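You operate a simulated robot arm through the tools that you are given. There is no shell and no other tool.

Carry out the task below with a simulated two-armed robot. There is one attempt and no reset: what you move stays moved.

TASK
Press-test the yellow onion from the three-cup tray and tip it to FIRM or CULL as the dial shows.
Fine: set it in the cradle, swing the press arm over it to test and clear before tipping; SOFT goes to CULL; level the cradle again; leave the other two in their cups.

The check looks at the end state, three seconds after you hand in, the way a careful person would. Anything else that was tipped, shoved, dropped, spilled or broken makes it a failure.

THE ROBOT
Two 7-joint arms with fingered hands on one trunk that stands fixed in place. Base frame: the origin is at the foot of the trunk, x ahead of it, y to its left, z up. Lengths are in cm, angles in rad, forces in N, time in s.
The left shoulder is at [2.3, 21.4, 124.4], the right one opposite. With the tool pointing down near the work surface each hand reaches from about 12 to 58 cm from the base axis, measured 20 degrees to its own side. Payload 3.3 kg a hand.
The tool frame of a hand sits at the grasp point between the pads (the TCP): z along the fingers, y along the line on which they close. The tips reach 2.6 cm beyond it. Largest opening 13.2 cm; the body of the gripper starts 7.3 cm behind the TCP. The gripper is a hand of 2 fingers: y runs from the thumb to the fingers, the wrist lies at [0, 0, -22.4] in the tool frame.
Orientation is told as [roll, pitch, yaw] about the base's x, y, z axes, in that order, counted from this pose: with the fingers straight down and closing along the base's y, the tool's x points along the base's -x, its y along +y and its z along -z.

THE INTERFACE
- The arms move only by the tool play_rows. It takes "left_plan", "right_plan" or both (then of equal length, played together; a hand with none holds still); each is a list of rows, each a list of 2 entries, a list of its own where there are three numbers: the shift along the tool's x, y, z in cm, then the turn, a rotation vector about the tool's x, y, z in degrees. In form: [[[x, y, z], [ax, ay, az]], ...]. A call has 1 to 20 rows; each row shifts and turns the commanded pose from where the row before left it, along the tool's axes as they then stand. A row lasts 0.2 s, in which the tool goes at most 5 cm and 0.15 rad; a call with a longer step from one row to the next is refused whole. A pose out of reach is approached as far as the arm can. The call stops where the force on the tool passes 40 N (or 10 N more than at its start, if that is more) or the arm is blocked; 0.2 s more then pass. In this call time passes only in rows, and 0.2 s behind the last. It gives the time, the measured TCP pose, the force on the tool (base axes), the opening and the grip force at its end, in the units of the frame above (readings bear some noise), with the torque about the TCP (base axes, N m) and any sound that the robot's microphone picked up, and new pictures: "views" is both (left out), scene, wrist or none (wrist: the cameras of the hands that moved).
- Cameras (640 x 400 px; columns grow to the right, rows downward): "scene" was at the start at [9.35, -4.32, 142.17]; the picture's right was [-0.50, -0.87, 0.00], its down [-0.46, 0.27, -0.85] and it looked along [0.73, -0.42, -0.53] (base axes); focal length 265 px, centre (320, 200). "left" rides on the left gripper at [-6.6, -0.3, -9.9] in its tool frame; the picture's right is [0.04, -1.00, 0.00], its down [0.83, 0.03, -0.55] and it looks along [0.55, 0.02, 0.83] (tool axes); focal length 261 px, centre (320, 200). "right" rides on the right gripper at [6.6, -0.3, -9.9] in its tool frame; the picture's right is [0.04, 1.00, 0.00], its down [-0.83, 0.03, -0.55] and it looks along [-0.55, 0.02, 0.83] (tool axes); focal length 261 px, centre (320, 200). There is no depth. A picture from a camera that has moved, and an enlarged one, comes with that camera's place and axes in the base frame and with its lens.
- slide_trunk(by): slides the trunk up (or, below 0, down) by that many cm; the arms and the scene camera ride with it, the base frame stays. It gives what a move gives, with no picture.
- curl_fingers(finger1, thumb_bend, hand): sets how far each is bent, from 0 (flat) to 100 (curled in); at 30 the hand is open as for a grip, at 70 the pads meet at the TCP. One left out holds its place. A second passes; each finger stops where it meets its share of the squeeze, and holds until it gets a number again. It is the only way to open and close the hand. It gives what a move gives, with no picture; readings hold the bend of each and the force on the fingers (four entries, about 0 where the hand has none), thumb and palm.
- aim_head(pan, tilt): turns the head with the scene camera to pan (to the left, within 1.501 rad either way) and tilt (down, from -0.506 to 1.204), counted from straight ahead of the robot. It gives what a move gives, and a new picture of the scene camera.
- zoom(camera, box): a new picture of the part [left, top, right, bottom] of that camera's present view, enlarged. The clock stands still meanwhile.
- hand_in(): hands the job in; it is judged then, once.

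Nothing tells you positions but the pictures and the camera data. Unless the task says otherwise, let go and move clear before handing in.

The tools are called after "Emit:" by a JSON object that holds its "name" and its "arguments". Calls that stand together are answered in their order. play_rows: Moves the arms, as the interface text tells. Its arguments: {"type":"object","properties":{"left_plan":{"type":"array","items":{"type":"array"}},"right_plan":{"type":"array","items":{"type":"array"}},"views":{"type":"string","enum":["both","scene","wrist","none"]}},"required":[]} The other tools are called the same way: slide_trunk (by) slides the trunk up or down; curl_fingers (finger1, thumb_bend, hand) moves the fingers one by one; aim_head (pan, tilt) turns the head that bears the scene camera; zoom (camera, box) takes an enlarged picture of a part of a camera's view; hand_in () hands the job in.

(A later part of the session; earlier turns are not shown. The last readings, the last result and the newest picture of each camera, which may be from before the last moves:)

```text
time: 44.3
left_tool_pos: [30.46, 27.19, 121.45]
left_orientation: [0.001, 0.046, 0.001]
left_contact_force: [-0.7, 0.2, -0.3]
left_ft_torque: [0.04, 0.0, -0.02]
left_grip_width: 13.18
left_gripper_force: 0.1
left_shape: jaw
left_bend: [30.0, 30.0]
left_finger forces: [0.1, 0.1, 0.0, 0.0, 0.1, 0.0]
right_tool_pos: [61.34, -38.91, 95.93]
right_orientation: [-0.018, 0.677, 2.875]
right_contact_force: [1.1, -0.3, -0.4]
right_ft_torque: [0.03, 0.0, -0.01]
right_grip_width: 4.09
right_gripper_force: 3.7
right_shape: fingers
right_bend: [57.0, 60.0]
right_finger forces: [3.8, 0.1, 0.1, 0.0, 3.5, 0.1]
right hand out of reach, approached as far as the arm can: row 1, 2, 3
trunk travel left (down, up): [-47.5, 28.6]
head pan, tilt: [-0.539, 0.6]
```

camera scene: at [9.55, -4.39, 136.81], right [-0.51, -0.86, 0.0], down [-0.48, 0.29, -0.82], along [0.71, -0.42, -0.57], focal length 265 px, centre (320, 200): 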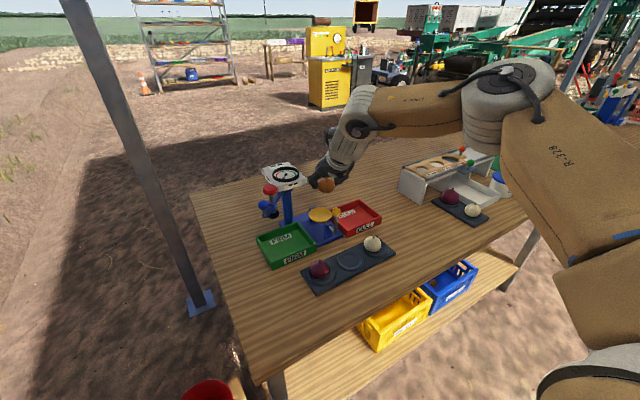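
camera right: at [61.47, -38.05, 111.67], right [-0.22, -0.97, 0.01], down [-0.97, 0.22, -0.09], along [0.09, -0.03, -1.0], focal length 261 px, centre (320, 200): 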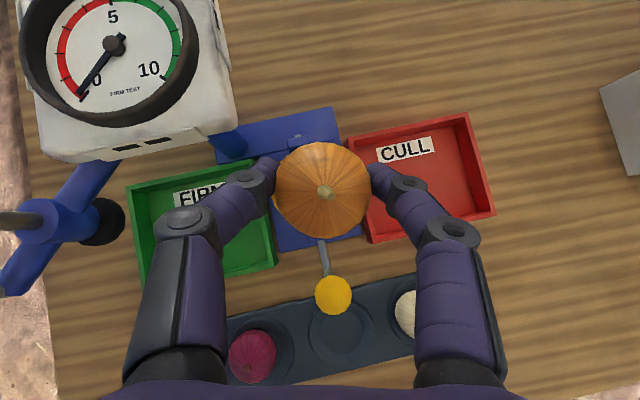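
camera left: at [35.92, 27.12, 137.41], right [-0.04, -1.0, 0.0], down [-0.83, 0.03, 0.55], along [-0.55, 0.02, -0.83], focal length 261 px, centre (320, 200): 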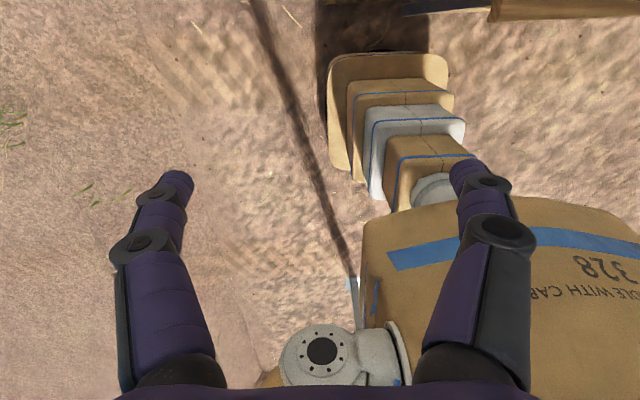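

Lower relative to the shoulder is worse in this posture, so the trunk should go lower instead. I'll raise the hand first, then lower the trunk in two stages.

Emit:
{"name": "play_rows", "arguments": {"right_plan": [[[1.15, 0, -1.43], [0, 0, 0]], [[1.15, 0, -1.43], [0, 0, 0]], [[1.15, 0, -1.43], [0, 0, 0]], [[1.15, 0, -1.43], [0, 0, 0]], [[1.15, 0, -1.43], [0, 0, 0]], [[1.15, 0, -1.43], [0, 0, 0]]], "views": "none"}}

Emit:
{"name": "slide_trunk", "arguments": {"by": -10}}

```text
time: 45.7
left_tool_pos: [30.38, 27.24, 121.31]
left_orientation: [-0.001, 0.048, 0.001]
left_contact_force: [0.9, -0.1, -0.1]
left_ft_torque: [0.02, -0.02, 0.02]
left_grip_width: 13.22
left_gripper_force: 0.1
left_shape: jaw
left_bend: [30.0, 30.0]
left_finger forces: [0.0, 0.1, 0.1, 0.1, 0.0, 0.0]
right_tool_pos: [61.23, -39.06, 106.86]
right_orientation: [-0.017, 0.676, 2.877]
right_contact_force: [-0.2, 0.1, -1.6]
right_ft_torque: [-0.02, 0.0, 0.0]
right_grip_width: 4.08
right_gripper_force: 3.9
right_shape: fingers
right_bend: [57.0, 60.0]
right_finger forces: [3.7, 0.1, 0.1, 0.0, 3.6, 0.0]
trunk travel left (down, up): [-47.5, 28.6]
head pan, tilt: [-0.539, 0.6]
```

```text
time: 47.0
left_tool_pos: [30.44, 27.14, 111.43]
left_orientation: [-0.001, 0.046, 0.0]
left_contact_force: [0.7, -0.7, 0.1]
left_ft_torque: [0.0, -0.02, 0.0]
left_grip_width: 13.17
left_gripper_force: 0.1
left_shape: jaw
left_bend: [30.0, 30.0]
left_finger forces: [0.0, 0.0, 0.1, 0.0, 0.0, 0.0]
right_tool_pos: [61.3, -39.04, 96.91]
right_orientation: [-0.016, 0.676, 2.874]
right_contact_force: [-0.1, -0.5, -0.1]
right_ft_torque: [-0.01, -0.01, -0.01]
right_grip_width: 4.09
right_gripper_force: 3.3
right_shape: fingers
right_bend: [57.0, 60.0]
right_finger forces: [3.6, 0.0, 0.0, 0.0, 3.4, 0.0]
trunk travel left (down, up): [-37.5, 38.6]
head pan, tilt: [-0.539, 0.6]
```

Emit:
{"name": "play_rows", "arguments": {"right_plan": [[[1.15, 0, -1.43], [0, 0, 0]], [[1.15, 0, -1.43], [0, 0, 0]], [[1.15, 0, -1.43], [0, 0, 0]], [[1.15, 0, -1.43], [0, 0, 0]], [[1.15, 0, -1.43], [0, 0, 0]], [[1.15, 0, -1.43], [0, 0, 0]]], "views": "none"}}

Emit:
{"name": "slide_trunk", "arguments": {"by": -10}}

```text
time: 48.4
left_tool_pos: [30.33, 27.23, 111.3]
left_orientation: [-0.002, 0.045, 0.0]
left_contact_force: [-0.5, 0.7, -0.4]
left_ft_torque: [-0.03, -0.01, -0.01]
left_grip_width: 13.17
left_gripper_force: 0.0
left_shape: jaw
left_bend: [30.0, 30.0]
left_finger forces: [0.0, 0.1, 0.0, 0.1, 0.0, 0.1]
right_tool_pos: [60.49, -39.31, 107.62]
right_orientation: [-0.015, 0.679, 2.877]
right_contact_force: [-0.7, -0.1, -0.2]
right_ft_torque: [0.01, 0.02, -0.03]
right_grip_width: 4.04
right_gripper_force: 3.2
right_shape: fingers
right_bend: [57.0, 60.0]
right_finger forces: [3.6, 0.1, 0.1, 0.0, 3.5, 0.1]
right hand out of reach, approached as far as the arm can: row 6
trunk travel left (down, up): [-37.5, 38.6]
head pan, tilt: [-0.539, 0.6]
```

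```text
time: 49.8
left_tool_pos: [31.75, 27.13, 99.65]
left_orientation: [-0.002, 0.108, 0.0]
left_contact_force: [0.1, -0.5, 0.4]
left_ft_torque: [0.01, 0.0, 0.01]
left_grip_width: 13.2
left_gripper_force: 0.1
left_shape: jaw
left_bend: [30.0, 30.0]
left_finger forces: [0.0, 0.0, 0.0, 0.0, 0.0, 0.0]
right_tool_pos: [60.51, -39.56, 97.5]
right_orientation: [-0.016, 0.676, 2.874]
right_contact_force: [-0.3, 0.2, -0.2]
right_ft_torque: [0.01, 0.01, 0.01]
right_grip_width: 4.05
right_gripper_force: 3.5
right_shape: fingers
right_bend: [57.0, 60.0]
right_finger forces: [3.6, 0.0, 0.1, 0.1, 3.4, 0.1]
trunk travel left (down, up): [-27.5, 48.6]
head pan, tilt: [-0.539, 0.6]
```

The flipped posture can't reach far enough forward with safe clearance, so I'll retreat to free space over the near table edge, unflip the hand, and approach diagonally from the left-near side instead. First step: up and back, clear of the lever ball.

Emit:
{"name": "play_rows", "arguments": {"right_plan": [[[1.1, 0, -1.37], [0, 0, 0]], [[1.1, 0, -1.37], [0, 0, 0]], [[-1.73, 0.61, -1.39], [0, 0, 0]], [[-1.73, 0.61, -1.39], [0, 0, 0]], [[-1.73, 0.61, -1.39], [0, 0, 0]], [[-1.73, 0.61, -1.39], [0, 0, 0]], [[-1.73, 0.61, -1.39], [0, 0, 0]], [[-1.73, 0.61, -1.39], [0, 0, 0]], [[-1.73, 0.61, -1.39], [0, 0, 0]], [[-1.73, 0.61, -1.39], [0, 0, 0]]], "views": "scene"}}

Emit:
{"name": "slide_trunk", "arguments": {"by": 10}}

```text
time: 52.0
left_tool_pos: [31.7, 27.21, 99.55]
left_orientation: [-0.001, 0.105, 0.0]
left_contact_force: [0.2, 0.1, -0.2]
left_ft_torque: [0.0, 0.02, 0.01]
left_grip_width: 13.19
left_gripper_force: 0.1
left_shape: jaw
left_bend: [30.0, 30.0]
left_finger forces: [0.0, 0.1, 0.0, 0.1, 0.0, 0.1]
right_tool_pos: [41.25, -40.65, 100.37]
right_orientation: [-0.017, 0.675, 2.875]
right_contact_force: [0.0, -0.8, -0.4]
right_ft_torque: [0.0, 0.03, 0.02]
right_grip_width: 4.01
right_gripper_force: 3.7
right_shape: fingers
right_bend: [57.0, 60.0]
right_finger forces: [3.6, 0.0, 0.0, 0.1, 3.2, 0.0]
right hand out of reach, approached as far as the arm can: row 2
trunk travel left (down, up): [-27.5, 48.6]
head pan, tilt: [-0.539, 0.6]
camera scene: at [12.63, -4.38, 116.63], right [-0.51, -0.86, 0.0], down [-0.48, 0.29, -0.83], along [0.71, -0.42, -0.56], focal length 265 px, centre (320, 200)
```

scene: 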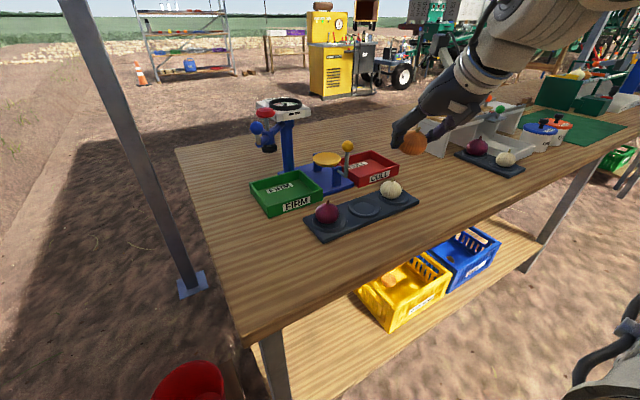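

```text
time: 53.3
left_tool_pos: [31.84, 27.08, 109.5]
left_orientation: [-0.002, 0.107, 0.0]
left_contact_force: [0.2, 0.4, -0.1]
left_ft_torque: [-0.04, 0.02, -0.03]
left_grip_width: 13.17
left_gripper_force: 0.1
left_shape: jaw
left_bend: [30.0, 30.0]
left_finger forces: [0.0, 0.0, 0.0, 0.0, 0.0, 0.0]
right_tool_pos: [41.21, -40.57, 110.23]
right_orientation: [-0.014, 0.675, 2.874]
right_contact_force: [0.3, 0.2, -0.7]
right_ft_torque: [-0.03, 0.0, -0.02]
right_grip_width: 4.03
right_gripper_force: 3.5
right_shape: fingers
right_bend: [57.0, 60.0]
right_finger forces: [3.6, 0.1, 0.1, 0.0, 3.4, 0.0]
trunk travel left (down, up): [-37.5, 38.6]
head pan, tilt: [-0.539, 0.6]
```

Grip width is creeping down slightly, so I'll check the onion in the hand before going on.

Emit:
{"name": "zoom", "arguments": {"camera": "right", "box": [160, 50, 480, 250]}}

Emit:
{"name": "zoom", "arguments": {"camera": "scene", "box": [360, 60, 480, 190]}}

```text
2.00 times, centred on (320, 150) of right
camera zoom: at [40.32, -40.3, 122.16], right [-0.22, -0.97, 0.01], down [-0.97, 0.22, -0.09], along [0.08, -0.03, -1.0], focal length 521 px, centre (320, 300)
```

zoom: 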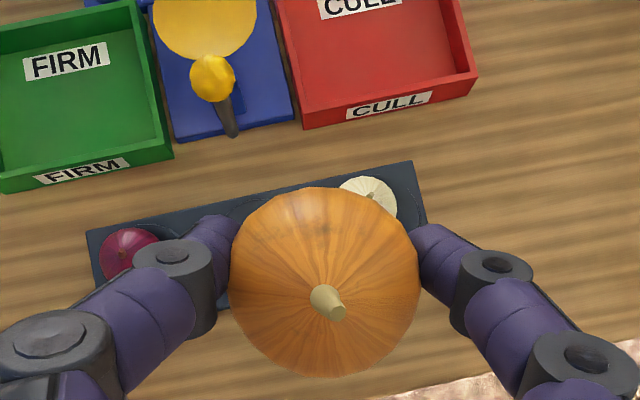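

```text
3.08 times, centred on (420, 125) of scene
camera zoom: at [10.75, -4.38, 126.74], right [-0.51, -0.86, 0.0], down [-0.49, 0.29, -0.82], along [0.71, -0.42, -0.57], focal length 815 px, centre (12, 431)
```

zoom: 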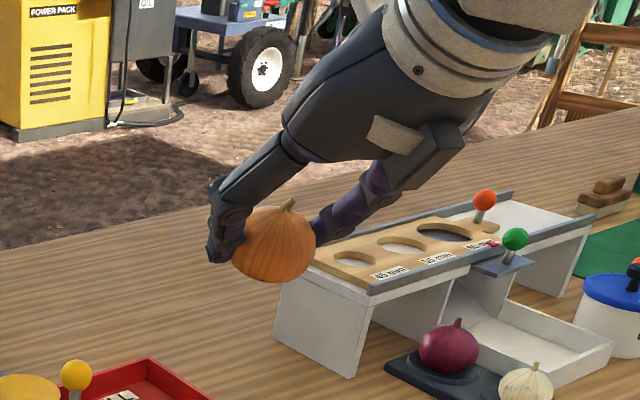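

The onion has crept a couple of millimetres in the grip, so I'll firm up the squeeze a little.

Emit:
{"name": "curl_fingers", "arguments": {"hand": "right", "finger1": 66, "thumb_bend": 66}}

Emit:
{"name": "zoom", "arguments": {"camera": "right", "box": [160, 50, 480, 250]}}

```text
time: 54.3
left_tool_pos: [31.73, 27.13, 109.56]
left_orientation: [-0.002, 0.105, 0.0]
left_contact_force: [0.3, -0.7, -0.6]
left_ft_torque: [0.02, 0.02, -0.01]
left_grip_width: 13.18
left_gripper_force: 0.0
left_shape: jaw
left_bend: [30.0, 30.0]
left_finger forces: [0.0, 0.0, 0.0, 0.0, 0.1, 0.1]
right_tool_pos: [41.21, -40.65, 110.47]
right_orientation: [-0.017, 0.677, 2.873]
right_contact_force: [0.3, -0.6, -0.1]
right_ft_torque: [-0.03, -0.01, 0.0]
right_grip_width: 3.87
right_gripper_force: 7.0
right_shape: fingers
right_bend: [57.0, 63.0]
right_finger forces: [6.9, 0.0, 0.0, 0.0, 6.6, 0.0]
trunk travel left (down, up): [-37.5, 38.6]
head pan, tilt: [-0.539, 0.6]
```

```text
2.00 times, centred on (320, 150) of right
camera zoom: at [40.29, -40.3, 122.2], right [-0.22, -0.97, 0.01], down [-0.97, 0.22, -0.09], along [0.08, -0.03, -1.0], focal length 521 px, centre (320, 300)
```

zoom: 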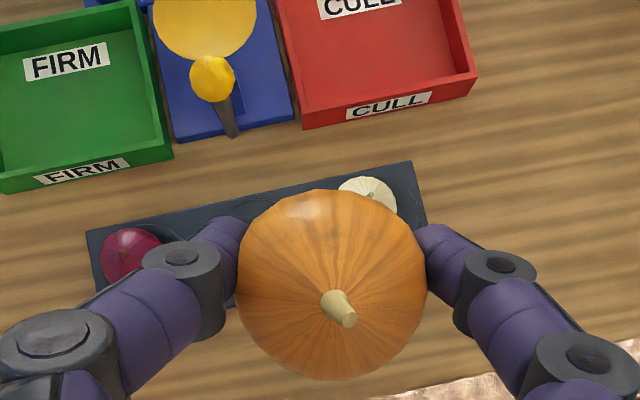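

Grip is firm now (about 7 N). I'll raise the trunk back up so the wrist stays below the shoulder, and lower the hand to about z=100 before unflipping.

Emit:
{"name": "slide_trunk", "arguments": {"by": 15}}

Emit:
{"name": "play_rows", "arguments": {"right_plan": [[[-1.56, 0, 1.95], [0, 0, 0]], [[-1.56, 0, 1.95], [0, 0, 0]], [[-1.56, 0, 1.95], [0, 0, 0]], [[-1.56, 0, 1.95], [0, 0, 0]], [[-1.56, 0, 1.95], [0, 0, 0]], [[-1.56, 0, 1.95], [0, 0, 0]], [[-1.56, 0, 1.95], [0, 0, 0]], [[-1.56, 0, 1.95], [0, 0, 0]], [[-1.56, 0, 1.95], [0, 0, 0]], [[-1.56, 0, 1.95], [0, 0, 0]]], "views": "scene"}}

```text
time: 56.0
left_tool_pos: [31.79, 27.19, 124.46]
left_orientation: [-0.001, 0.106, 0.0]
left_contact_force: [0.4, 0.5, 0.2]
left_ft_torque: [0.02, -0.01, 0.0]
left_grip_width: 13.2
left_gripper_force: 0.1
left_shape: jaw
left_bend: [30.0, 30.0]
left_finger forces: [0.0, 0.0, 0.0, 0.1, 0.0, 0.0]
right_tool_pos: [41.25, -40.6, 125.38]
right_orientation: [-0.015, 0.674, 2.876]
right_contact_force: [-0.3, -0.1, -0.7]
right_ft_torque: [0.02, -0.02, -0.03]
right_grip_width: 3.89
right_gripper_force: 6.6
right_shape: fingers
right_bend: [57.0, 63.0]
right_finger forces: [7.1, 0.0, 0.0, 0.0, 6.7, 0.0]
trunk travel left (down, up): [-52.5, 23.6]
head pan, tilt: [-0.539, 0.6]
```

```text
time: 58.2
left_tool_pos: [31.85, 27.14, 124.57]
left_orientation: [0.001, 0.108, 0.0]
left_contact_force: [0.1, 0.4, 1.0]
left_ft_torque: [-0.01, -0.02, 0.01]
left_grip_width: 13.19
left_gripper_force: 0.0
left_shape: jaw
left_bend: [30.0, 30.0]
left_finger forces: [0.0, 0.1, 0.0, 0.0, 0.0, 0.0]
right_tool_pos: [41.43, -40.42, 100.3]
right_orientation: [-0.016, 0.677, 2.875]
right_contact_force: [0.0, -0.5, -0.7]
right_ft_torque: [-0.03, -0.02, 0.02]
right_grip_width: 3.87
right_gripper_force: 6.5
right_shape: fingers
right_bend: [57.0, 63.0]
right_finger forces: [6.9, 0.1, 0.0, 0.0, 6.5, 0.1]
trunk travel left (down, up): [-52.5, 23.6]
head pan, tilt: [-0.539, 0.6]
camera scene: at [9.23, -4.42, 141.82], right [-0.51, -0.86, 0.0], down [-0.49, 0.29, -0.82], along [0.71, -0.42, -0.57], focal length 265 px, centre (320, 200)
```

scene: 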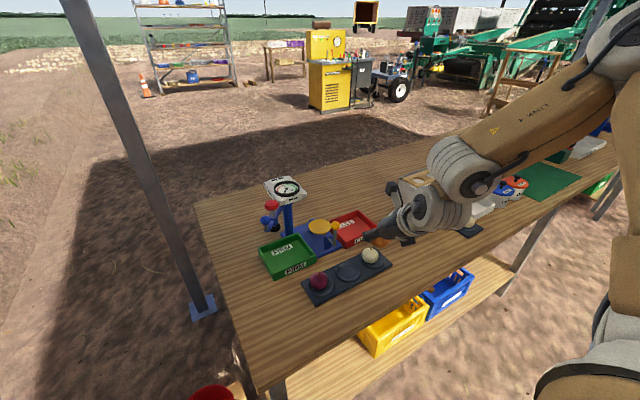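

Now I'll roll the hand back about its own axis by 180° in two halves, watching for limits.

Emit:
{"name": "play_rows", "arguments": {"right_plan": [[[0, 0, 0], [0, 0, 8.2]], [[0, 0, 0], [0, 0, 8.2]], [[0, 0, 0], [0, 0, 8.2]], [[0, 0, 0], [0, 0, 8.2]], [[0, 0, 0], [0, 0, 8.2]], [[0, 0, 0], [0, 0, 8.2]], [[0, 0, 0], [0, 0, 8.2]], [[0, 0, 0], [0, 0, 8.2]], [[0, 0, 0], [0, 0, 8.2]], [[0, 0, 0], [0, 0, 8.2]], [[0, 0, 0], [0, 0, 8.2]]], "views": "scene"}}

```text
time: 60.6
left_tool_pos: [31.8, 27.16, 124.62]
left_orientation: [-0.002, 0.107, 0.0]
left_contact_force: [-0.4, 0.0, -0.2]
left_ft_torque: [-0.01, 0.0, -0.03]
left_grip_width: 13.19
left_gripper_force: 0.0
left_shape: jaw
left_bend: [30.0, 30.0]
left_finger forces: [0.0, 0.0, 0.0, 0.0, 0.0, 0.0]
right_tool_pos: [41.37, -40.27, 100.42]
right_orientation: [-0.674, -0.015, 1.308]
right_contact_force: [1.3, 0.5, -1.4]
right_ft_torque: [0.02, 0.02, -0.01]
right_grip_width: 3.89
right_gripper_force: 7.1
right_shape: fingers
right_bend: [57.0, 63.0]
right_finger forces: [7.1, 0.1, 0.0, 0.0, 6.4, 0.1]
trunk travel left (down, up): [-52.5, 23.6]
head pan, tilt: [-0.539, 0.6]
camera scene: at [9.19, -4.38, 141.83], right [-0.51, -0.86, 0.0], down [-0.48, 0.29, -0.82], along [0.71, -0.42, -0.57], focal length 265 px, centre (320, 200)
```

scene: 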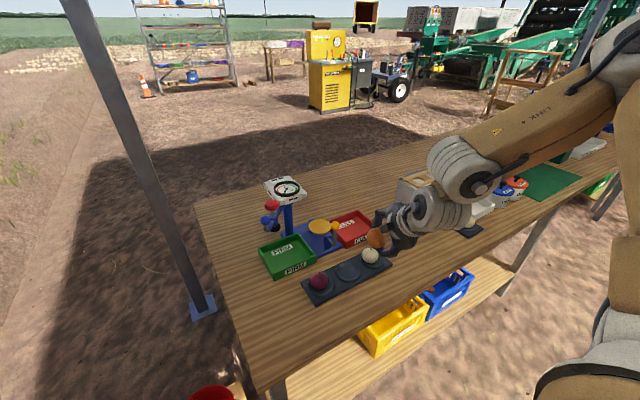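

The half turn used only the last wrist joint, so the forward limit is the arm's real reach (about 50 cm shoulder to wrist). The trunk does lean forward as it goes down, so a lower trunk should give more forward reach. I'll roll back to the flipped pose and work from about -30 cm trunk.

Emit:
{"name": "play_rows", "arguments": {"right_plan": [[[0, 0, 0], [0, 0, -8.2]], [[0, 0, 0], [0, 0, -8.2]], [[0, 0, 0], [0, 0, -8.2]], [[0, 0, 0], [0, 0, -8.2]], [[0, 0, 0], [0, 0, -8.2]], [[0, 0, 0], [0, 0, -8.2]], [[0, 0, 0], [0, 0, -8.2]], [[0, 0, 0], [0, 0, -8.2]], [[0, 0, 0], [0, 0, -8.2]], [[0, 0, 0], [0, 0, -8.2]], [[0, 0, 0], [0, 0, -8.2]], [[1.25, 0, -1.56], [0, 0, 0]], [[1.25, 0, -1.56], [0, 0, 0]], [[1.25, 0, -1.56], [0, 0, 0]], [[1.25, 0, -1.56], [0, 0, 0]], [[1.25, 0, -1.56], [0, 0, 0]], [[1.25, 0, -1.56], [0, 0, 0]]], "views": "none"}}

Emit:
{"name": "slide_trunk", "arguments": {"by": -15}}

```text
time: 64.2
left_tool_pos: [31.69, 27.24, 124.64]
left_orientation: [-0.002, 0.106, 0.0]
left_contact_force: [0.5, 1.1, 0.1]
left_ft_torque: [0.01, 0.01, 0.01]
left_grip_width: 13.18
left_gripper_force: 0.1
left_shape: jaw
left_bend: [30.0, 30.0]
left_finger forces: [0.0, 0.0, 0.0, 0.0, 0.0, 0.1]
right_tool_pos: [41.22, -40.38, 112.47]
right_orientation: [-0.017, 0.676, 2.876]
right_contact_force: [-0.6, 0.2, -0.8]
right_ft_torque: [0.06, 0.0, -0.01]
right_grip_width: 3.86
right_gripper_force: 6.3
right_shape: fingers
right_bend: [57.0, 63.0]
right_finger forces: [6.8, 0.0, 0.0, 0.1, 6.4, 0.0]
trunk travel left (down, up): [-52.5, 23.6]
head pan, tilt: [-0.539, 0.6]
```

```text
time: 66.0
left_tool_pos: [31.8, 27.26, 109.61]
left_orientation: [-0.002, 0.106, -0.001]
left_contact_force: [0.1, 0.9, -0.5]
left_ft_torque: [0.01, -0.02, 0.01]
left_grip_width: 13.2
left_gripper_force: 0.0
left_shape: jaw
left_bend: [30.0, 30.0]
left_finger forces: [0.0, 0.0, 0.1, 0.1, 0.0, 0.0]
right_tool_pos: [41.17, -40.54, 97.37]
right_orientation: [-0.016, 0.675, 2.874]
right_contact_force: [-0.6, -0.4, -0.3]
right_ft_torque: [-0.01, 0.06, -0.01]
right_grip_width: 3.83
right_gripper_force: 6.6
right_shape: fingers
right_bend: [57.0, 63.0]
right_finger forces: [6.8, 0.0, 0.1, 0.0, 6.5, 0.1]
trunk travel left (down, up): [-37.5, 38.6]
head pan, tilt: [-0.539, 0.6]
```

Emit:
{"name": "play_rows", "arguments": {"right_plan": [[[1.46, 0, -1.82], [0, 0, 0]], [[1.46, 0, -1.82], [0, 0, 0]], [[1.46, 0, -1.82], [0, 0, 0]], [[1.46, 0, -1.82], [0, 0, 0]], [[1.46, 0, -1.82], [0, 0, 0]], [[1.46, 0, -1.82], [0, 0, 0]], [[1.46, 0, -1.82], [0, 0, 0]]], "views": "none"}}

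Emit:
{"name": "slide_trunk", "arguments": {"by": -15}}

Emit:
{"name": "aim_head", "arguments": {"pan": -0.54, "tilt": 0.5}}

```text
time: 67.6
left_tool_pos: [31.73, 27.24, 109.59]
left_orientation: [-0.003, 0.106, -0.001]
left_contact_force: [0.1, -0.8, 0.2]
left_ft_torque: [-0.01, 0.0, -0.03]
left_grip_width: 13.23
left_gripper_force: 0.0
left_shape: jaw
left_bend: [30.0, 30.0]
left_finger forces: [0.0, 0.0, 0.0, 0.0, 0.0, 0.1]
right_tool_pos: [41.33, -40.57, 113.73]
right_orientation: [-0.018, 0.676, 2.874]
right_contact_force: [-0.3, -0.1, -0.2]
right_ft_torque: [0.05, 0.04, -0.03]
right_grip_width: 3.85
right_gripper_force: 6.0
right_shape: fingers
right_bend: [57.0, 63.0]
right_finger forces: [6.8, 0.0, 0.0, 0.0, 6.4, 0.1]
trunk travel left (down, up): [-37.5, 38.6]
head pan, tilt: [-0.539, 0.6]
```

```text
time: 69.3
left_tool_pos: [32.66, 27.21, 93.35]
left_orientation: [0.0, 0.148, 0.0]
left_contact_force: [-0.5, -0.1, 0.0]
left_ft_torque: [0.03, -0.02, -0.03]
left_grip_width: 13.2
left_gripper_force: 0.1
left_shape: jaw
left_bend: [30.0, 30.0]
left_finger forces: [0.0, 0.0, 0.0, 0.1, 0.0, 0.0]
right_tool_pos: [41.22, -40.65, 98.81]
right_orientation: [-0.013, 0.674, 2.875]
right_contact_force: [-0.3, -0.8, -1.7]
right_ft_torque: [0.0, 0.0, 0.01]
right_grip_width: 3.86
right_gripper_force: 6.9
right_shape: fingers
right_bend: [57.0, 63.0]
right_finger forces: [6.8, 0.1, 0.0, 0.0, 6.4, 0.0]
trunk travel left (down, up): [-22.5, 53.6]
head pan, tilt: [-0.539, 0.6]
```

```text
time: 70.0
left_tool_pos: [32.64, 27.18, 93.32]
left_orientation: [0.0, 0.148, 0.0]
left_contact_force: [0.2, -0.1, -1.0]
left_ft_torque: [0.02, 0.0, -0.01]
left_grip_width: 13.16
left_gripper_force: 0.1
left_shape: jaw
left_bend: [30.0, 30.0]
left_finger forces: [0.1, 0.0, 0.1, 0.0, 0.1, 0.1]
right_tool_pos: [41.34, -40.64, 98.76]
right_orientation: [-0.015, 0.675, 2.874]
right_contact_force: [0.6, 0.1, -0.9]
right_ft_torque: [-0.02, 0.01, -0.01]
right_grip_width: 3.84
right_gripper_force: 6.3
right_shape: fingers
right_bend: [57.0, 63.0]
right_finger forces: [6.7, 0.0, 0.1, 0.0, 6.4, 0.0]
trunk travel left (down, up): [-22.5, 53.6]
head pan, tilt: [-0.539, 0.499]
camera scene: at [14.15, -4.51, 112.43], right [-0.51, -0.86, 0.0], down [-0.41, 0.25, -0.88], along [0.75, -0.45, -0.48], focal length 265 px, centre (320, 200)
```

scene: 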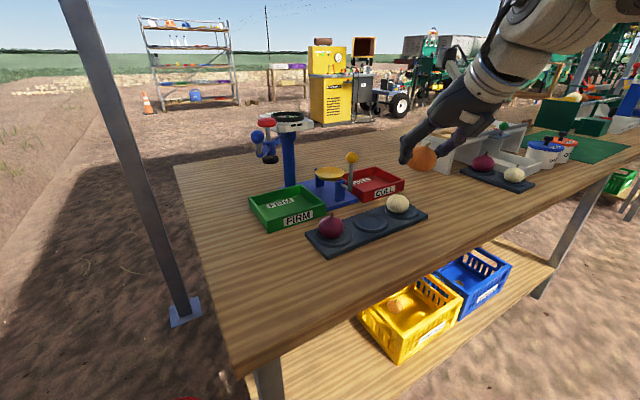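

Now at trunk -30 cm the shoulder is further forward. I'll move forward past the lever at this height, with the onion offset about 3 cm to the right of the lever ball.

Emit:
{"name": "play_rows", "arguments": {"right_plan": [[[1.81, -0.63, 1.45], [0, 0, 0]], [[1.81, -0.63, 1.45], [0, 0, 0]], [[1.81, -0.63, 1.45], [0, 0, 0]], [[1.81, -0.63, 1.45], [0, 0, 0]], [[1.81, -0.63, 1.45], [0, 0, 0]], [[1.81, -0.63, 1.45], [0, 0, 0]], [[1.81, -0.63, 1.45], [0, 0, 0]], [[1.81, -0.63, 1.45], [0, 0, 0]]], "views": "both"}}

```text
time: 71.8
left_tool_pos: [32.7, 27.26, 93.37]
left_orientation: [0.001, 0.151, -0.001]
left_contact_force: [0.7, -0.1, -0.4]
left_ft_torque: [0.04, 0.03, 0.03]
left_grip_width: 13.19
left_gripper_force: 0.0
left_shape: jaw
left_bend: [30.0, 30.0]
left_finger forces: [0.1, 0.1, 0.0, 0.0, 0.0, 0.0]
right_tool_pos: [59.6, -41.2, 97.73]
right_orientation: [-0.015, 0.673, 2.874]
right_contact_force: [0.5, -0.2, -0.4]
right_ft_torque: [0.01, 0.01, -0.01]
right_grip_width: 3.82
right_gripper_force: 6.5
right_shape: fingers
right_bend: [57.0, 63.0]
right_finger forces: [6.6, 0.1, 0.0, 0.0, 6.3, 0.0]
right hand out of reach, approached as far as the arm can: row 8
trunk travel left (down, up): [-22.5, 53.6]
head pan, tilt: [-0.539, 0.499]
camera scene: at [14.27, -4.56, 112.41], right [-0.51, -0.86, 0.0], down [-0.41, 0.25, -0.88], along [0.75, -0.45, -0.48], focal length 265 px, centre (320, 200)
camera right: at [58.62, -40.82, 109.59], right [-0.22, -0.97, 0.01], down [-0.97, 0.22, -0.09], along [0.08, -0.03, -1.0], focal length 261 px, centre (320, 200)
```

scene: 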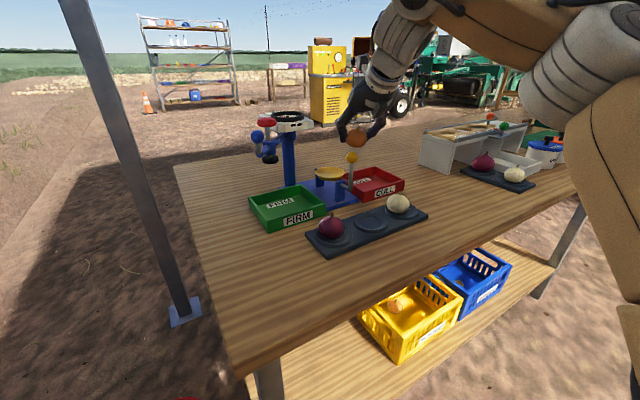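
right: 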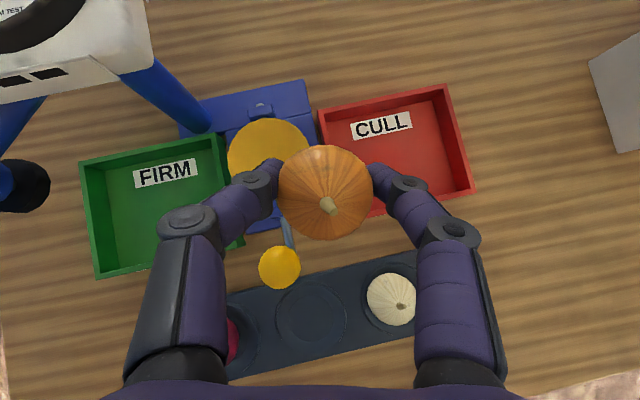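

I'm past the lever now. I'll descend diagonally forward and left so that the fingers stay clear of the lever ball.

Emit:
{"name": "play_rows", "arguments": {"right_plan": [[[-0.1, -0.6, 1.2], [0, 0, 0]], [[-0.1, -0.6, 1.2], [0, 0, 0]], [[-0.1, -0.6, 1.2], [0, 0, 0]], [[-0.1, -0.6, 1.2], [0, 0, 0]]], "views": "both"}}

Emit:
{"name": "zoom", "arguments": {"camera": "scene", "box": [250, 90, 410, 215]}}

```text
time: 72.8
left_tool_pos: [32.68, 27.18, 93.41]
left_orientation: [0.0, 0.15, 0.0]
left_contact_force: [-0.4, 0.0, 0.6]
left_ft_torque: [-0.01, -0.03, 0.05]
left_grip_width: 13.19
left_gripper_force: 0.0
left_shape: jaw
left_bend: [30.0, 30.0]
left_finger forces: [0.0, 0.0, 0.0, 0.1, 0.0, 0.1]
right_tool_pos: [61.89, -40.23, 94.11]
right_orientation: [-0.017, 0.675, 2.874]
right_contact_force: [-0.5, -0.3, -1.0]
right_ft_torque: [0.01, -0.02, -0.03]
right_grip_width: 3.84
right_gripper_force: 7.0
right_shape: fingers
right_bend: [57.0, 63.0]
right_finger forces: [6.7, 0.0, 0.0, 0.0, 6.3, 0.0]
right hand out of reach, approached as far as the arm can: row 1, 3
trunk travel left (down, up): [-22.5, 53.6]
head pan, tilt: [-0.539, 0.499]
camera scene: at [14.21, -4.54, 112.42], right [-0.51, -0.86, 0.0], down [-0.41, 0.25, -0.88], along [0.75, -0.45, -0.48], focal length 265 px, centre (320, 200)
camera right: at [60.93, -39.94, 105.91], right [-0.22, -0.97, 0.01], down [-0.97, 0.22, -0.09], along [0.08, -0.03, -1.0], focal length 261 px, centre (320, 200)
```

scene: 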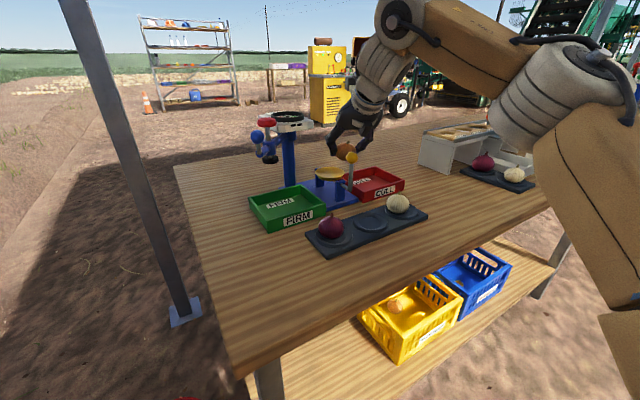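
right: 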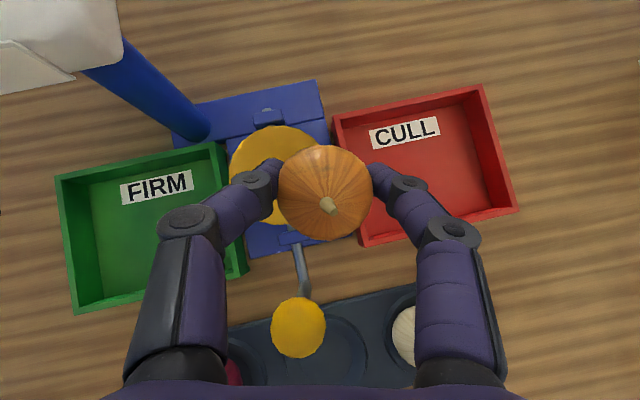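

```text
3.20 times, centred on (330, 152) of scene
camera zoom: at [14.21, -4.54, 112.42], right [-0.51, -0.86, 0.0], down [-0.41, 0.25, -0.88], along [0.75, -0.45, -0.48], focal length 847 px, centre (288, 352)
```

zoom: 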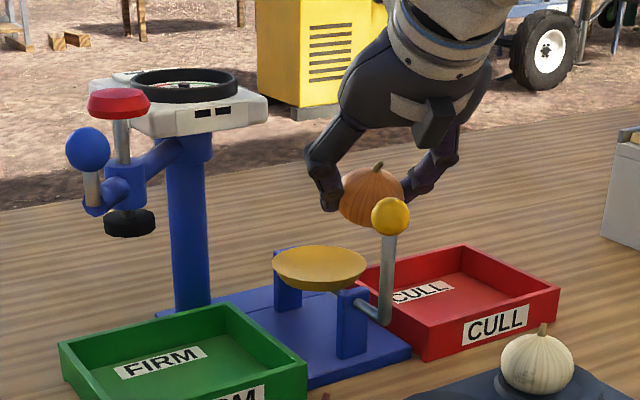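

Progressing. The dish is visibly a shallow bowl. I'm continuing the diagonal move toward the dish centre.

Emit:
{"name": "play_rows", "arguments": {"right_plan": [[[-0.06, -0.8, 0.78], [0, 0, 0]], [[-0.06, -0.8, 0.78], [0, 0, 0]], [[-0.06, -0.8, 0.78], [0, 0, 0]], [[-0.06, -0.8, 0.6], [0, 0, 0]]], "views": "both"}}

Emit:
{"name": "zoom", "arguments": {"camera": "scene", "box": [270, 100, 390, 215]}}

```text
time: 73.8
left_tool_pos: [32.67, 27.34, 93.3]
left_orientation: [0.0, 0.147, 0.001]
left_contact_force: [-0.4, -0.4, 0.2]
left_ft_torque: [0.02, 0.02, 0.02]
left_grip_width: 13.18
left_gripper_force: 0.1
left_shape: jaw
left_bend: [30.0, 30.0]
left_finger forces: [0.0, 0.0, 0.0, 0.0, 0.1, 0.0]
right_tool_pos: [62.97, -39.1, 90.8]
right_orientation: [-0.015, 0.676, 2.877]
right_contact_force: [0.1, -0.5, -0.8]
right_ft_torque: [0.0, -0.03, -0.01]
right_grip_width: 3.82
right_gripper_force: 5.8
right_shape: fingers
right_bend: [57.0, 63.0]
right_finger forces: [6.6, 0.0, 0.1, 0.0, 6.2, 0.0]
right hand out of reach, approached as far as the arm can: row 1, 4
trunk travel left (down, up): [-22.5, 53.6]
head pan, tilt: [-0.539, 0.499]
camera scene: at [14.17, -4.52, 112.43], right [-0.51, -0.86, 0.0], down [-0.41, 0.25, -0.88], along [0.75, -0.45, -0.48], focal length 265 px, centre (320, 200)
camera right: at [61.95, -38.82, 102.72], right [-0.22, -0.97, 0.01], down [-0.97, 0.22, -0.09], along [0.08, -0.03, -1.0], focal length 261 px, centre (320, 200)
```

scene: 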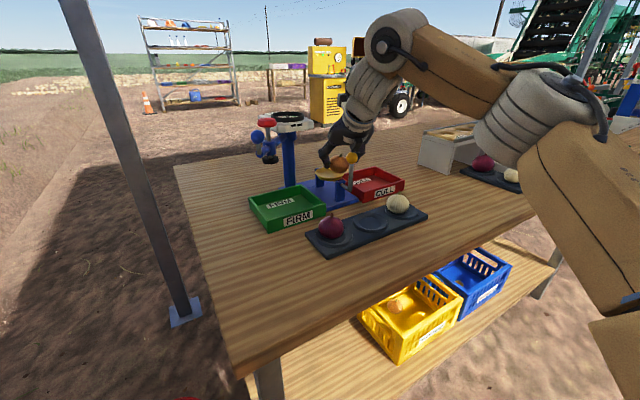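
right: 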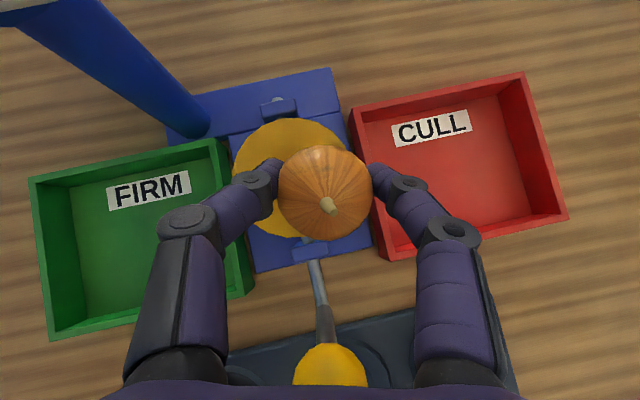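

```text
3.48 times, centred on (330, 158) of scene
camera zoom: at [14.17, -4.52, 112.43], right [-0.51, -0.86, 0.0], down [-0.41, 0.25, -0.88], along [0.75, -0.45, -0.48], focal length 921 px, centre (285, 348)
```

zoom: 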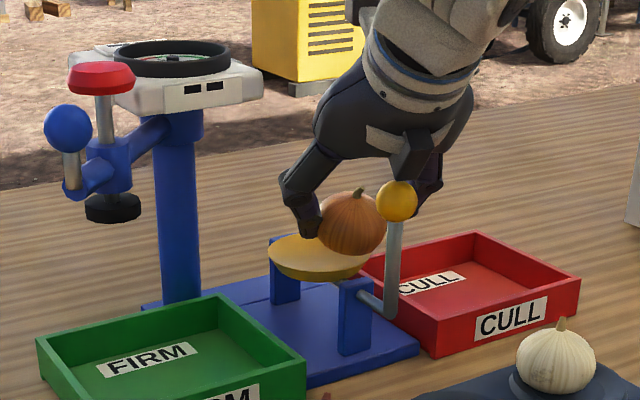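

The arm is again at its limit short of the centre. Comparing the stuck poses, a straight-ahead tool (no yaw toward the shoulder) reached further. So I'll back off slightly upward, turn the yaw back to straight ahead, and go back to trunk -15.

Emit:
{"name": "play_rows", "arguments": {"right_plan": [[[0.63, 0, -0.78], [0, 0, 0]], [[0.63, 0, -0.78], [0, 0, 0]], [[0, 0, 0], [4.79, 0, -5.97]], [[0, 0, 0], [4.79, 0, -5.97]], [[-1.17, 0, -0.94], [0, 0, 0]]], "views": "none"}}

Emit:
{"name": "slide_trunk", "arguments": {"by": 15}}

```text
time: 75.0
left_tool_pos: [32.66, 27.17, 93.38]
left_orientation: [-0.002, 0.149, 0.0]
left_contact_force: [-0.7, 0.0, -0.3]
left_ft_torque: [0.03, 0.03, -0.01]
left_grip_width: 13.17
left_gripper_force: 0.1
left_shape: jaw
left_bend: [30.0, 30.0]
left_finger forces: [0.1, 0.0, 0.0, 0.0, 0.0, 0.0]
right_tool_pos: [61.19, -39.26, 92.74]
right_orientation: [-0.014, 0.68, -3.139]
right_contact_force: [0.0, -0.4, -0.8]
right_ft_torque: [-0.01, 0.03, -0.04]
right_grip_width: 3.79
right_gripper_force: 6.9
right_shape: fingers
right_bend: [57.0, 63.0]
right_finger forces: [6.6, 0.1, 0.0, 0.1, 6.2, 0.0]
right hand out of reach, approached as far as the arm can: row 2
trunk travel left (down, up): [-22.5, 53.6]
head pan, tilt: [-0.539, 0.499]
```

```text
time: 76.8
left_tool_pos: [32.81, 27.08, 108.24]
left_orientation: [0.002, 0.151, -0.001]
left_contact_force: [0.2, 0.1, -1.2]
left_ft_torque: [-0.04, -0.01, 0.02]
left_grip_width: 13.18
left_gripper_force: 0.0
left_shape: jaw
left_bend: [30.0, 30.0]
left_finger forces: [0.0, 0.0, 0.0, 0.0, 0.0, 0.0]
right_tool_pos: [60.91, -39.34, 107.65]
right_orientation: [-0.015, 0.679, -3.142]
right_contact_force: [0.7, 0.2, -1.1]
right_ft_torque: [0.03, -0.03, 0.01]
right_grip_width: 3.8
right_gripper_force: 6.1
right_shape: fingers
right_bend: [57.0, 63.0]
right_finger forces: [6.4, 0.0, 0.1, 0.1, 6.2, 0.0]
trunk travel left (down, up): [-37.5, 38.6]
head pan, tilt: [-0.539, 0.499]
```

Emit:
{"name": "play_rows", "arguments": {"right_plan": [[[-1.5, 0, 1.87], [0, 0, 0]], [[-1.5, 0, 1.87], [0, 0, 0]], [[-1.5, 0, 1.87], [0, 0, 0]], [[-1.5, 0, 1.87], [0, 0, 0]], [[0, -0.4, 1.28], [0, 0, 0]], [[0, -0.4, 1.28], [0, 0, 0]], [[0, -0.4, 1.28], [0, 0, 0]], [[0, -0.4, 1.28], [0, 0, 0]]], "views": "wrist"}}

Emit:
{"name": "zoom", "arguments": {"camera": "scene", "box": [260, 110, 400, 230]}}

```text
time: 78.6
left_tool_pos: [32.68, 27.12, 108.43]
left_orientation: [0.0, 0.149, 0.0]
left_contact_force: [-0.9, 0.3, -0.5]
left_ft_torque: [-0.03, -0.01, 0.03]
left_grip_width: 13.22
left_gripper_force: 0.1
left_shape: jaw
left_bend: [30.0, 30.0]
left_finger forces: [0.0, 0.1, 0.0, 0.0, 0.0, 0.0]
right_tool_pos: [64.34, -37.52, 94.08]
right_orientation: [-0.017, 0.679, -3.141]
right_contact_force: [-0.4, -0.3, -0.9]
right_ft_torque: [-0.03, 0.0, 0.03]
right_grip_width: 3.79
right_gripper_force: 6.2
right_shape: fingers
right_bend: [57.0, 63.0]
right_finger forces: [6.5, 0.0, 0.0, 0.1, 6.1, 0.1]
trunk travel left (down, up): [-37.5, 38.6]
head pan, tilt: [-0.539, 0.499]
camera right: at [63.2, -37.47, 105.93], right [0.04, -1.0, 0.01], down [-0.99, -0.04, -0.09], along [0.09, -0.01, -1.0], focal length 261 px, centre (320, 200)
```

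right: 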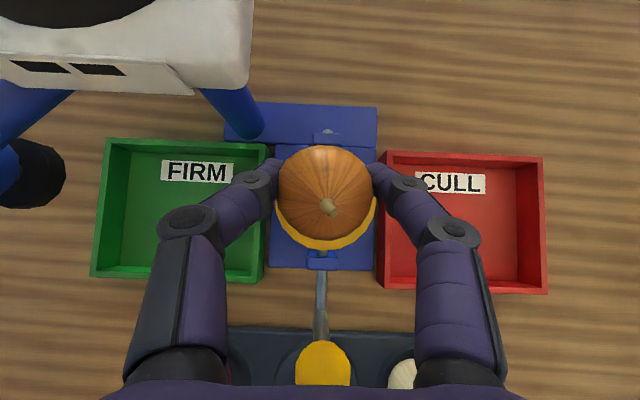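

```text
3.33 times, centred on (330, 170) of scene
camera zoom: at [10.99, -4.52, 127.66], right [-0.51, -0.86, 0.0], down [-0.41, 0.25, -0.88], along [0.75, -0.45, -0.48], focal length 883 px, centre (287, 300)
```

zoom: 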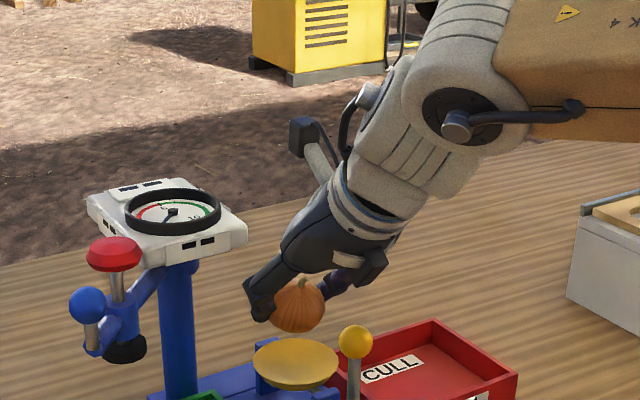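

That orientation reaches: the onion is now directly above the dish, with no reach limit flagged. I'll ease the tilt by 4° for lever clearance, nudge it to centre, and descend 2 cm.

Emit:
{"name": "play_rows", "arguments": {"right_plan": [[[0, 0, 0], [0, -4, 0]], [[0.43, 0.2, 0.3], [0, 0, 0]], [[-0.57, 0, 0.82], [0, 0, 0]], [[-0.57, 0, 0.82], [0, 0, 0]]], "views": "wrist"}}

Emit:
{"name": "zoom", "arguments": {"camera": "scene", "box": [270, 130, 390, 230]}}

```text
time: 79.6
left_tool_pos: [32.66, 27.14, 108.34]
left_orientation: [0.001, 0.147, 0.0]
left_contact_force: [0.6, -0.2, 0.1]
left_ft_torque: [0.02, -0.01, 0.0]
left_grip_width: 13.17
left_gripper_force: 0.1
left_shape: jaw
left_bend: [30.0, 30.0]
left_finger forces: [0.0, 0.0, 0.0, 0.0, 0.0, 0.0]
right_tool_pos: [64.72, -37.79, 92.03]
right_orientation: [-0.017, 0.608, -3.139]
right_contact_force: [0.5, 0.3, 0.5]
right_ft_torque: [0.01, 0.0, -0.02]
right_grip_width: 3.8
right_gripper_force: 6.3
right_shape: fingers
right_bend: [57.0, 63.0]
right_finger forces: [6.5, 0.0, 0.1, 0.1, 6.1, 0.0]
trunk travel left (down, up): [-37.5, 38.6]
head pan, tilt: [-0.539, 0.499]
camera right: at [64.41, -37.68, 104.01], right [0.04, -1.0, 0.01], down [-1.0, -0.04, -0.02], along [0.02, -0.01, -1.0], focal length 261 px, centre (320, 200)
```

right: 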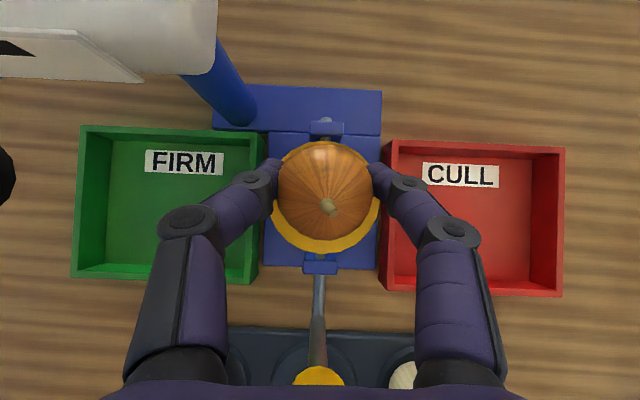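

```text
4.00 times, centred on (330, 180) of scene
camera zoom: at [10.97, -4.51, 127.66], right [-0.51, -0.86, 0.0], down [-0.41, 0.25, -0.88], along [0.75, -0.45, -0.48], focal length 1059 px, centre (280, 280)
```

zoom: 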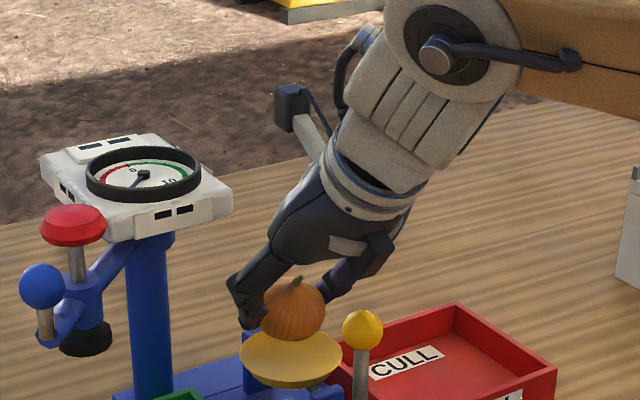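

Aligned within about 3 mm. I'll lower in half-centimetre steps until the onion rests in the dish.

Emit:
{"name": "play_rows", "arguments": {"right_plan": [[[-0.29, 0.08, 0.41], [0, 0, 0]], [[-0.29, 0.08, 0.41], [0, 0, 0]], [[-0.23, 0, 0.33], [0, 0, 0]]], "views": "wrist"}}

Emit:
{"name": "zoom", "arguments": {"camera": "scene", "box": [280, 150, 370, 225]}}

```text
time: 80.4
left_tool_pos: [32.65, 27.19, 108.28]
left_orientation: [0.0, 0.147, 0.001]
left_contact_force: [-0.8, -0.1, -0.8]
left_ft_torque: [0.01, -0.01, 0.01]
left_grip_width: 13.19
left_gripper_force: 0.0
left_shape: jaw
left_bend: [30.0, 30.0]
left_finger forces: [0.0, 0.1, 0.0, 0.1, 0.1, 0.1]
right_tool_pos: [64.64, -37.81, 90.83]
right_orientation: [-0.016, 0.61, -3.139]
right_contact_force: [-0.3, 0.1, -0.6]
right_ft_torque: [-0.02, 0.0, 0.03]
right_grip_width: 3.79
right_gripper_force: 6.3
right_shape: fingers
right_bend: [57.0, 63.0]
right_finger forces: [6.5, 0.0, 0.0, 0.0, 6.1, 0.1]
trunk travel left (down, up): [-37.5, 38.6]
head pan, tilt: [-0.539, 0.499]
camera right: at [64.38, -37.78, 102.61], right [0.04, -1.0, 0.01], down [-1.0, -0.05, -0.02], along [0.02, -0.01, -1.0], focal length 261 px, centre (320, 200)
```

right: 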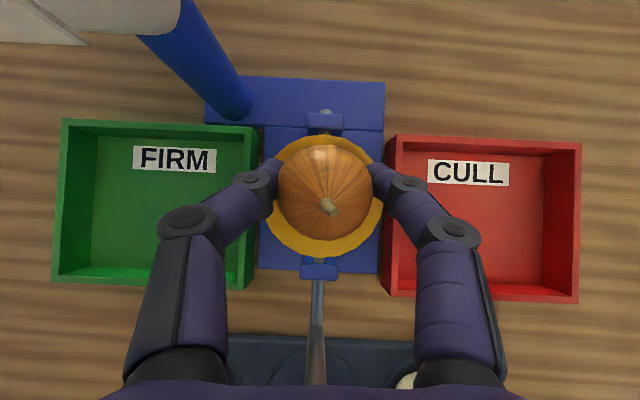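

```text
5.33 times, centred on (325, 188) of scene
camera zoom: at [10.97, -4.51, 127.66], right [-0.51, -0.86, 0.0], down [-0.41, 0.25, -0.88], along [0.75, -0.45, -0.48], focal length 1412 px, centre (293, 267)
```

zoom: 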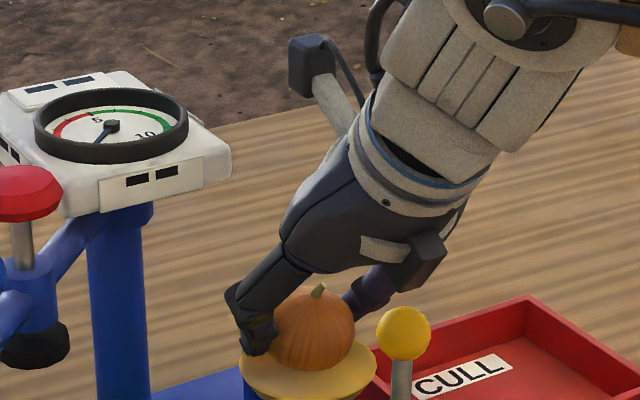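

Emit:
{"name": "play_rows", "arguments": {"right_plan": [[[-0.23, 0, 0.33], [0, 0, 0]], [[-0.23, 0, 0.33], [0, 0, 0]]], "views": "none"}}

Emit:
{"name": "zoom", "arguments": {"camera": "scene", "box": [300, 170, 360, 230]}}

```text
time: 81.0
left_tool_pos: [32.65, 27.15, 108.46]
left_orientation: [-0.002, 0.147, 0.001]
left_contact_force: [1.0, 0.2, 1.1]
left_ft_torque: [-0.03, -0.01, 0.01]
left_grip_width: 13.19
left_gripper_force: 0.1
left_shape: jaw
left_bend: [30.0, 30.0]
left_finger forces: [0.1, 0.0, 0.1, 0.0, 0.0, 0.0]
right_tool_pos: [64.63, -37.9, 90.07]
right_orientation: [-0.015, 0.611, -3.14]
right_contact_force: [1.8, 0.2, 2.2]
right_ft_torque: [-0.03, -0.01, 0.04]
right_grip_width: 3.78
right_gripper_force: 5.9
right_shape: fingers
right_bend: [57.0, 63.0]
right_finger forces: [6.7, 0.0, 0.1, 0.0, 6.3, 0.0]
trunk travel left (down, up): [-37.5, 38.6]
head pan, tilt: [-0.539, 0.499]
```

```text
6.67 times, centred on (330, 200) of scene
camera zoom: at [10.94, -4.49, 127.67], right [-0.51, -0.86, 0.0], down [-0.41, 0.25, -0.88], along [0.75, -0.45, -0.48], focal length 1765 px, centre (253, 200)
```

zoom: 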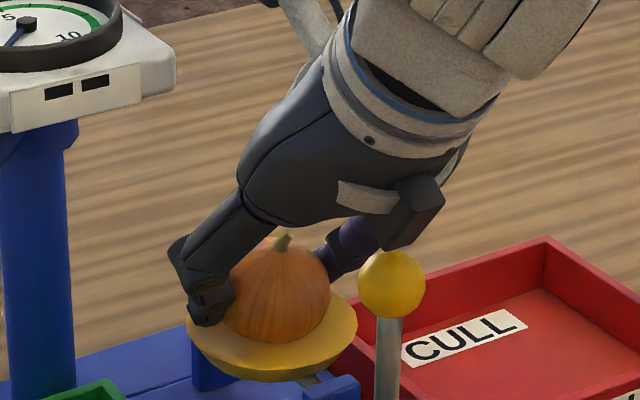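

Emit:
{"name": "play_rows", "arguments": {"right_plan": [[[-0.14, 0, 0.2], [0, 0, 0]]], "views": "wrist"}}

Emit:
{"name": "zoom", "arguments": {"camera": "scene", "box": [300, 180, 350, 230]}}

```text
time: 81.4
left_tool_pos: [32.63, 27.18, 108.27]
left_orientation: [-0.002, 0.151, 0.0]
left_contact_force: [0.1, -0.3, 0.3]
left_ft_torque: [0.01, 0.03, -0.03]
left_grip_width: 13.18
left_gripper_force: 0.0
left_shape: jaw
left_bend: [30.0, 30.0]
left_finger forces: [0.0, 0.0, 0.0, 0.1, 0.0, 0.0]
right_tool_pos: [64.51, -37.8, 89.62]
right_orientation: [-0.014, 0.609, -3.14]
right_contact_force: [0.3, 0.0, -0.4]
right_ft_torque: [0.04, -0.01, 0.01]
right_grip_width: 3.37
right_gripper_force: 5.5
right_shape: fingers
right_bend: [59.0, 64.0]
right_finger forces: [5.1, 0.0, 0.0, 0.0, 5.1, 0.1]
trunk travel left (down, up): [-37.5, 38.6]
head pan, tilt: [-0.539, 0.499]
camera right: at [64.27, -37.81, 101.47], right [0.04, -1.0, 0.01], down [-1.0, -0.04, -0.02], along [0.02, -0.01, -1.0], focal length 261 px, centre (320, 200)
```

right: 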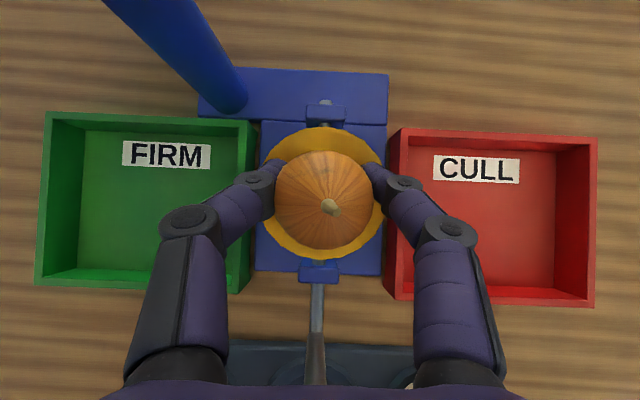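

```text
8.00 times, centred on (325, 205) of scene
camera zoom: at [10.97, -4.52, 127.65], right [-0.51, -0.86, 0.0], down [-0.41, 0.25, -0.88], along [0.75, -0.45, -0.48], focal length 2118 px, centre (280, 160)
```

zoom: 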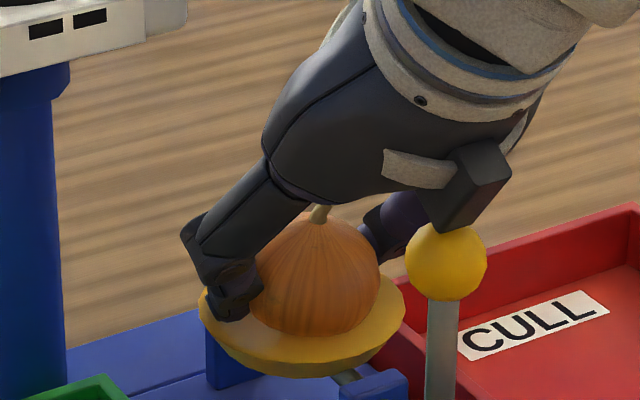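

The onion has settled on the dish (grip eased as it touched). I'll open the fingers in stages.

Emit:
{"name": "curl_fingers", "arguments": {"hand": "right", "finger1": 56, "thumb_bend": 58}}

Emit:
{"name": "zoom", "arguments": {"camera": "right", "box": [200, 90, 440, 290]}}

Emit:
{"name": "zoom", "arguments": {"camera": "scene", "box": [300, 180, 350, 230]}}

```text
time: 82.4
left_tool_pos: [32.6, 27.14, 108.33]
left_orientation: [0.0, 0.148, 0.0]
left_contact_force: [0.3, -0.5, -0.1]
left_ft_torque: [0.03, 0.01, 0.0]
left_grip_width: 13.19
left_gripper_force: 0.1
left_shape: jaw
left_bend: [30.0, 30.0]
left_finger forces: [0.0, 0.0, 0.0, 0.0, 0.0, 0.1]
right_tool_pos: [64.44, -37.96, 89.78]
right_orientation: [-0.015, 0.615, -3.139]
right_contact_force: [-3.1, -0.8, 3.2]
right_ft_torque: [-0.02, 0.04, 0.02]
right_grip_width: 3.92
right_gripper_force: 2.1
right_shape: fingers
right_bend: [57.0, 58.0]
right_finger forces: [1.5, 0.0, 0.0, 0.0, 3.3, 0.0]
trunk travel left (down, up): [-37.5, 38.6]
head pan, tilt: [-0.539, 0.499]
```

```text
2.00 times, centred on (320, 190) of right
camera zoom: at [64.23, -37.81, 101.62], right [0.04, -1.0, 0.01], down [-1.0, -0.04, -0.03], along [0.03, -0.01, -1.0], focal length 521 px, centre (320, 220)
```

zoom: 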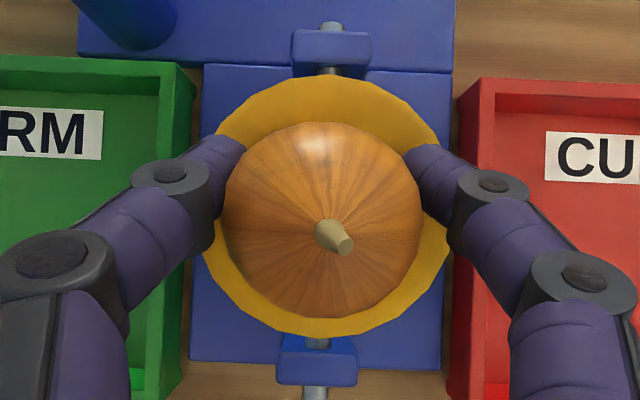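

```text
8.00 times, centred on (325, 205) of scene
camera zoom: at [10.89, -4.51, 127.67], right [-0.51, -0.86, 0.0], down [-0.41, 0.25, -0.88], along [0.75, -0.45, -0.48], focal length 2118 px, centre (280, 160)
```

zoom: 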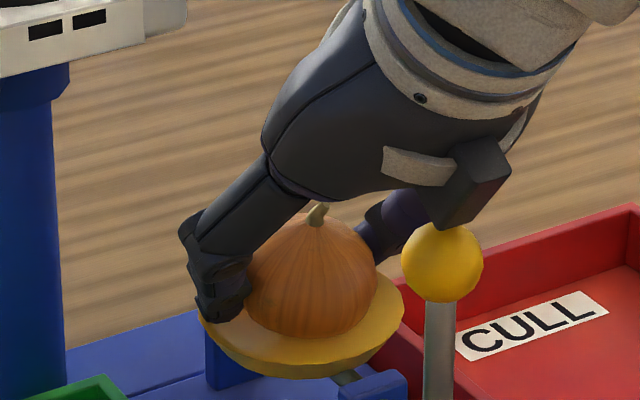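

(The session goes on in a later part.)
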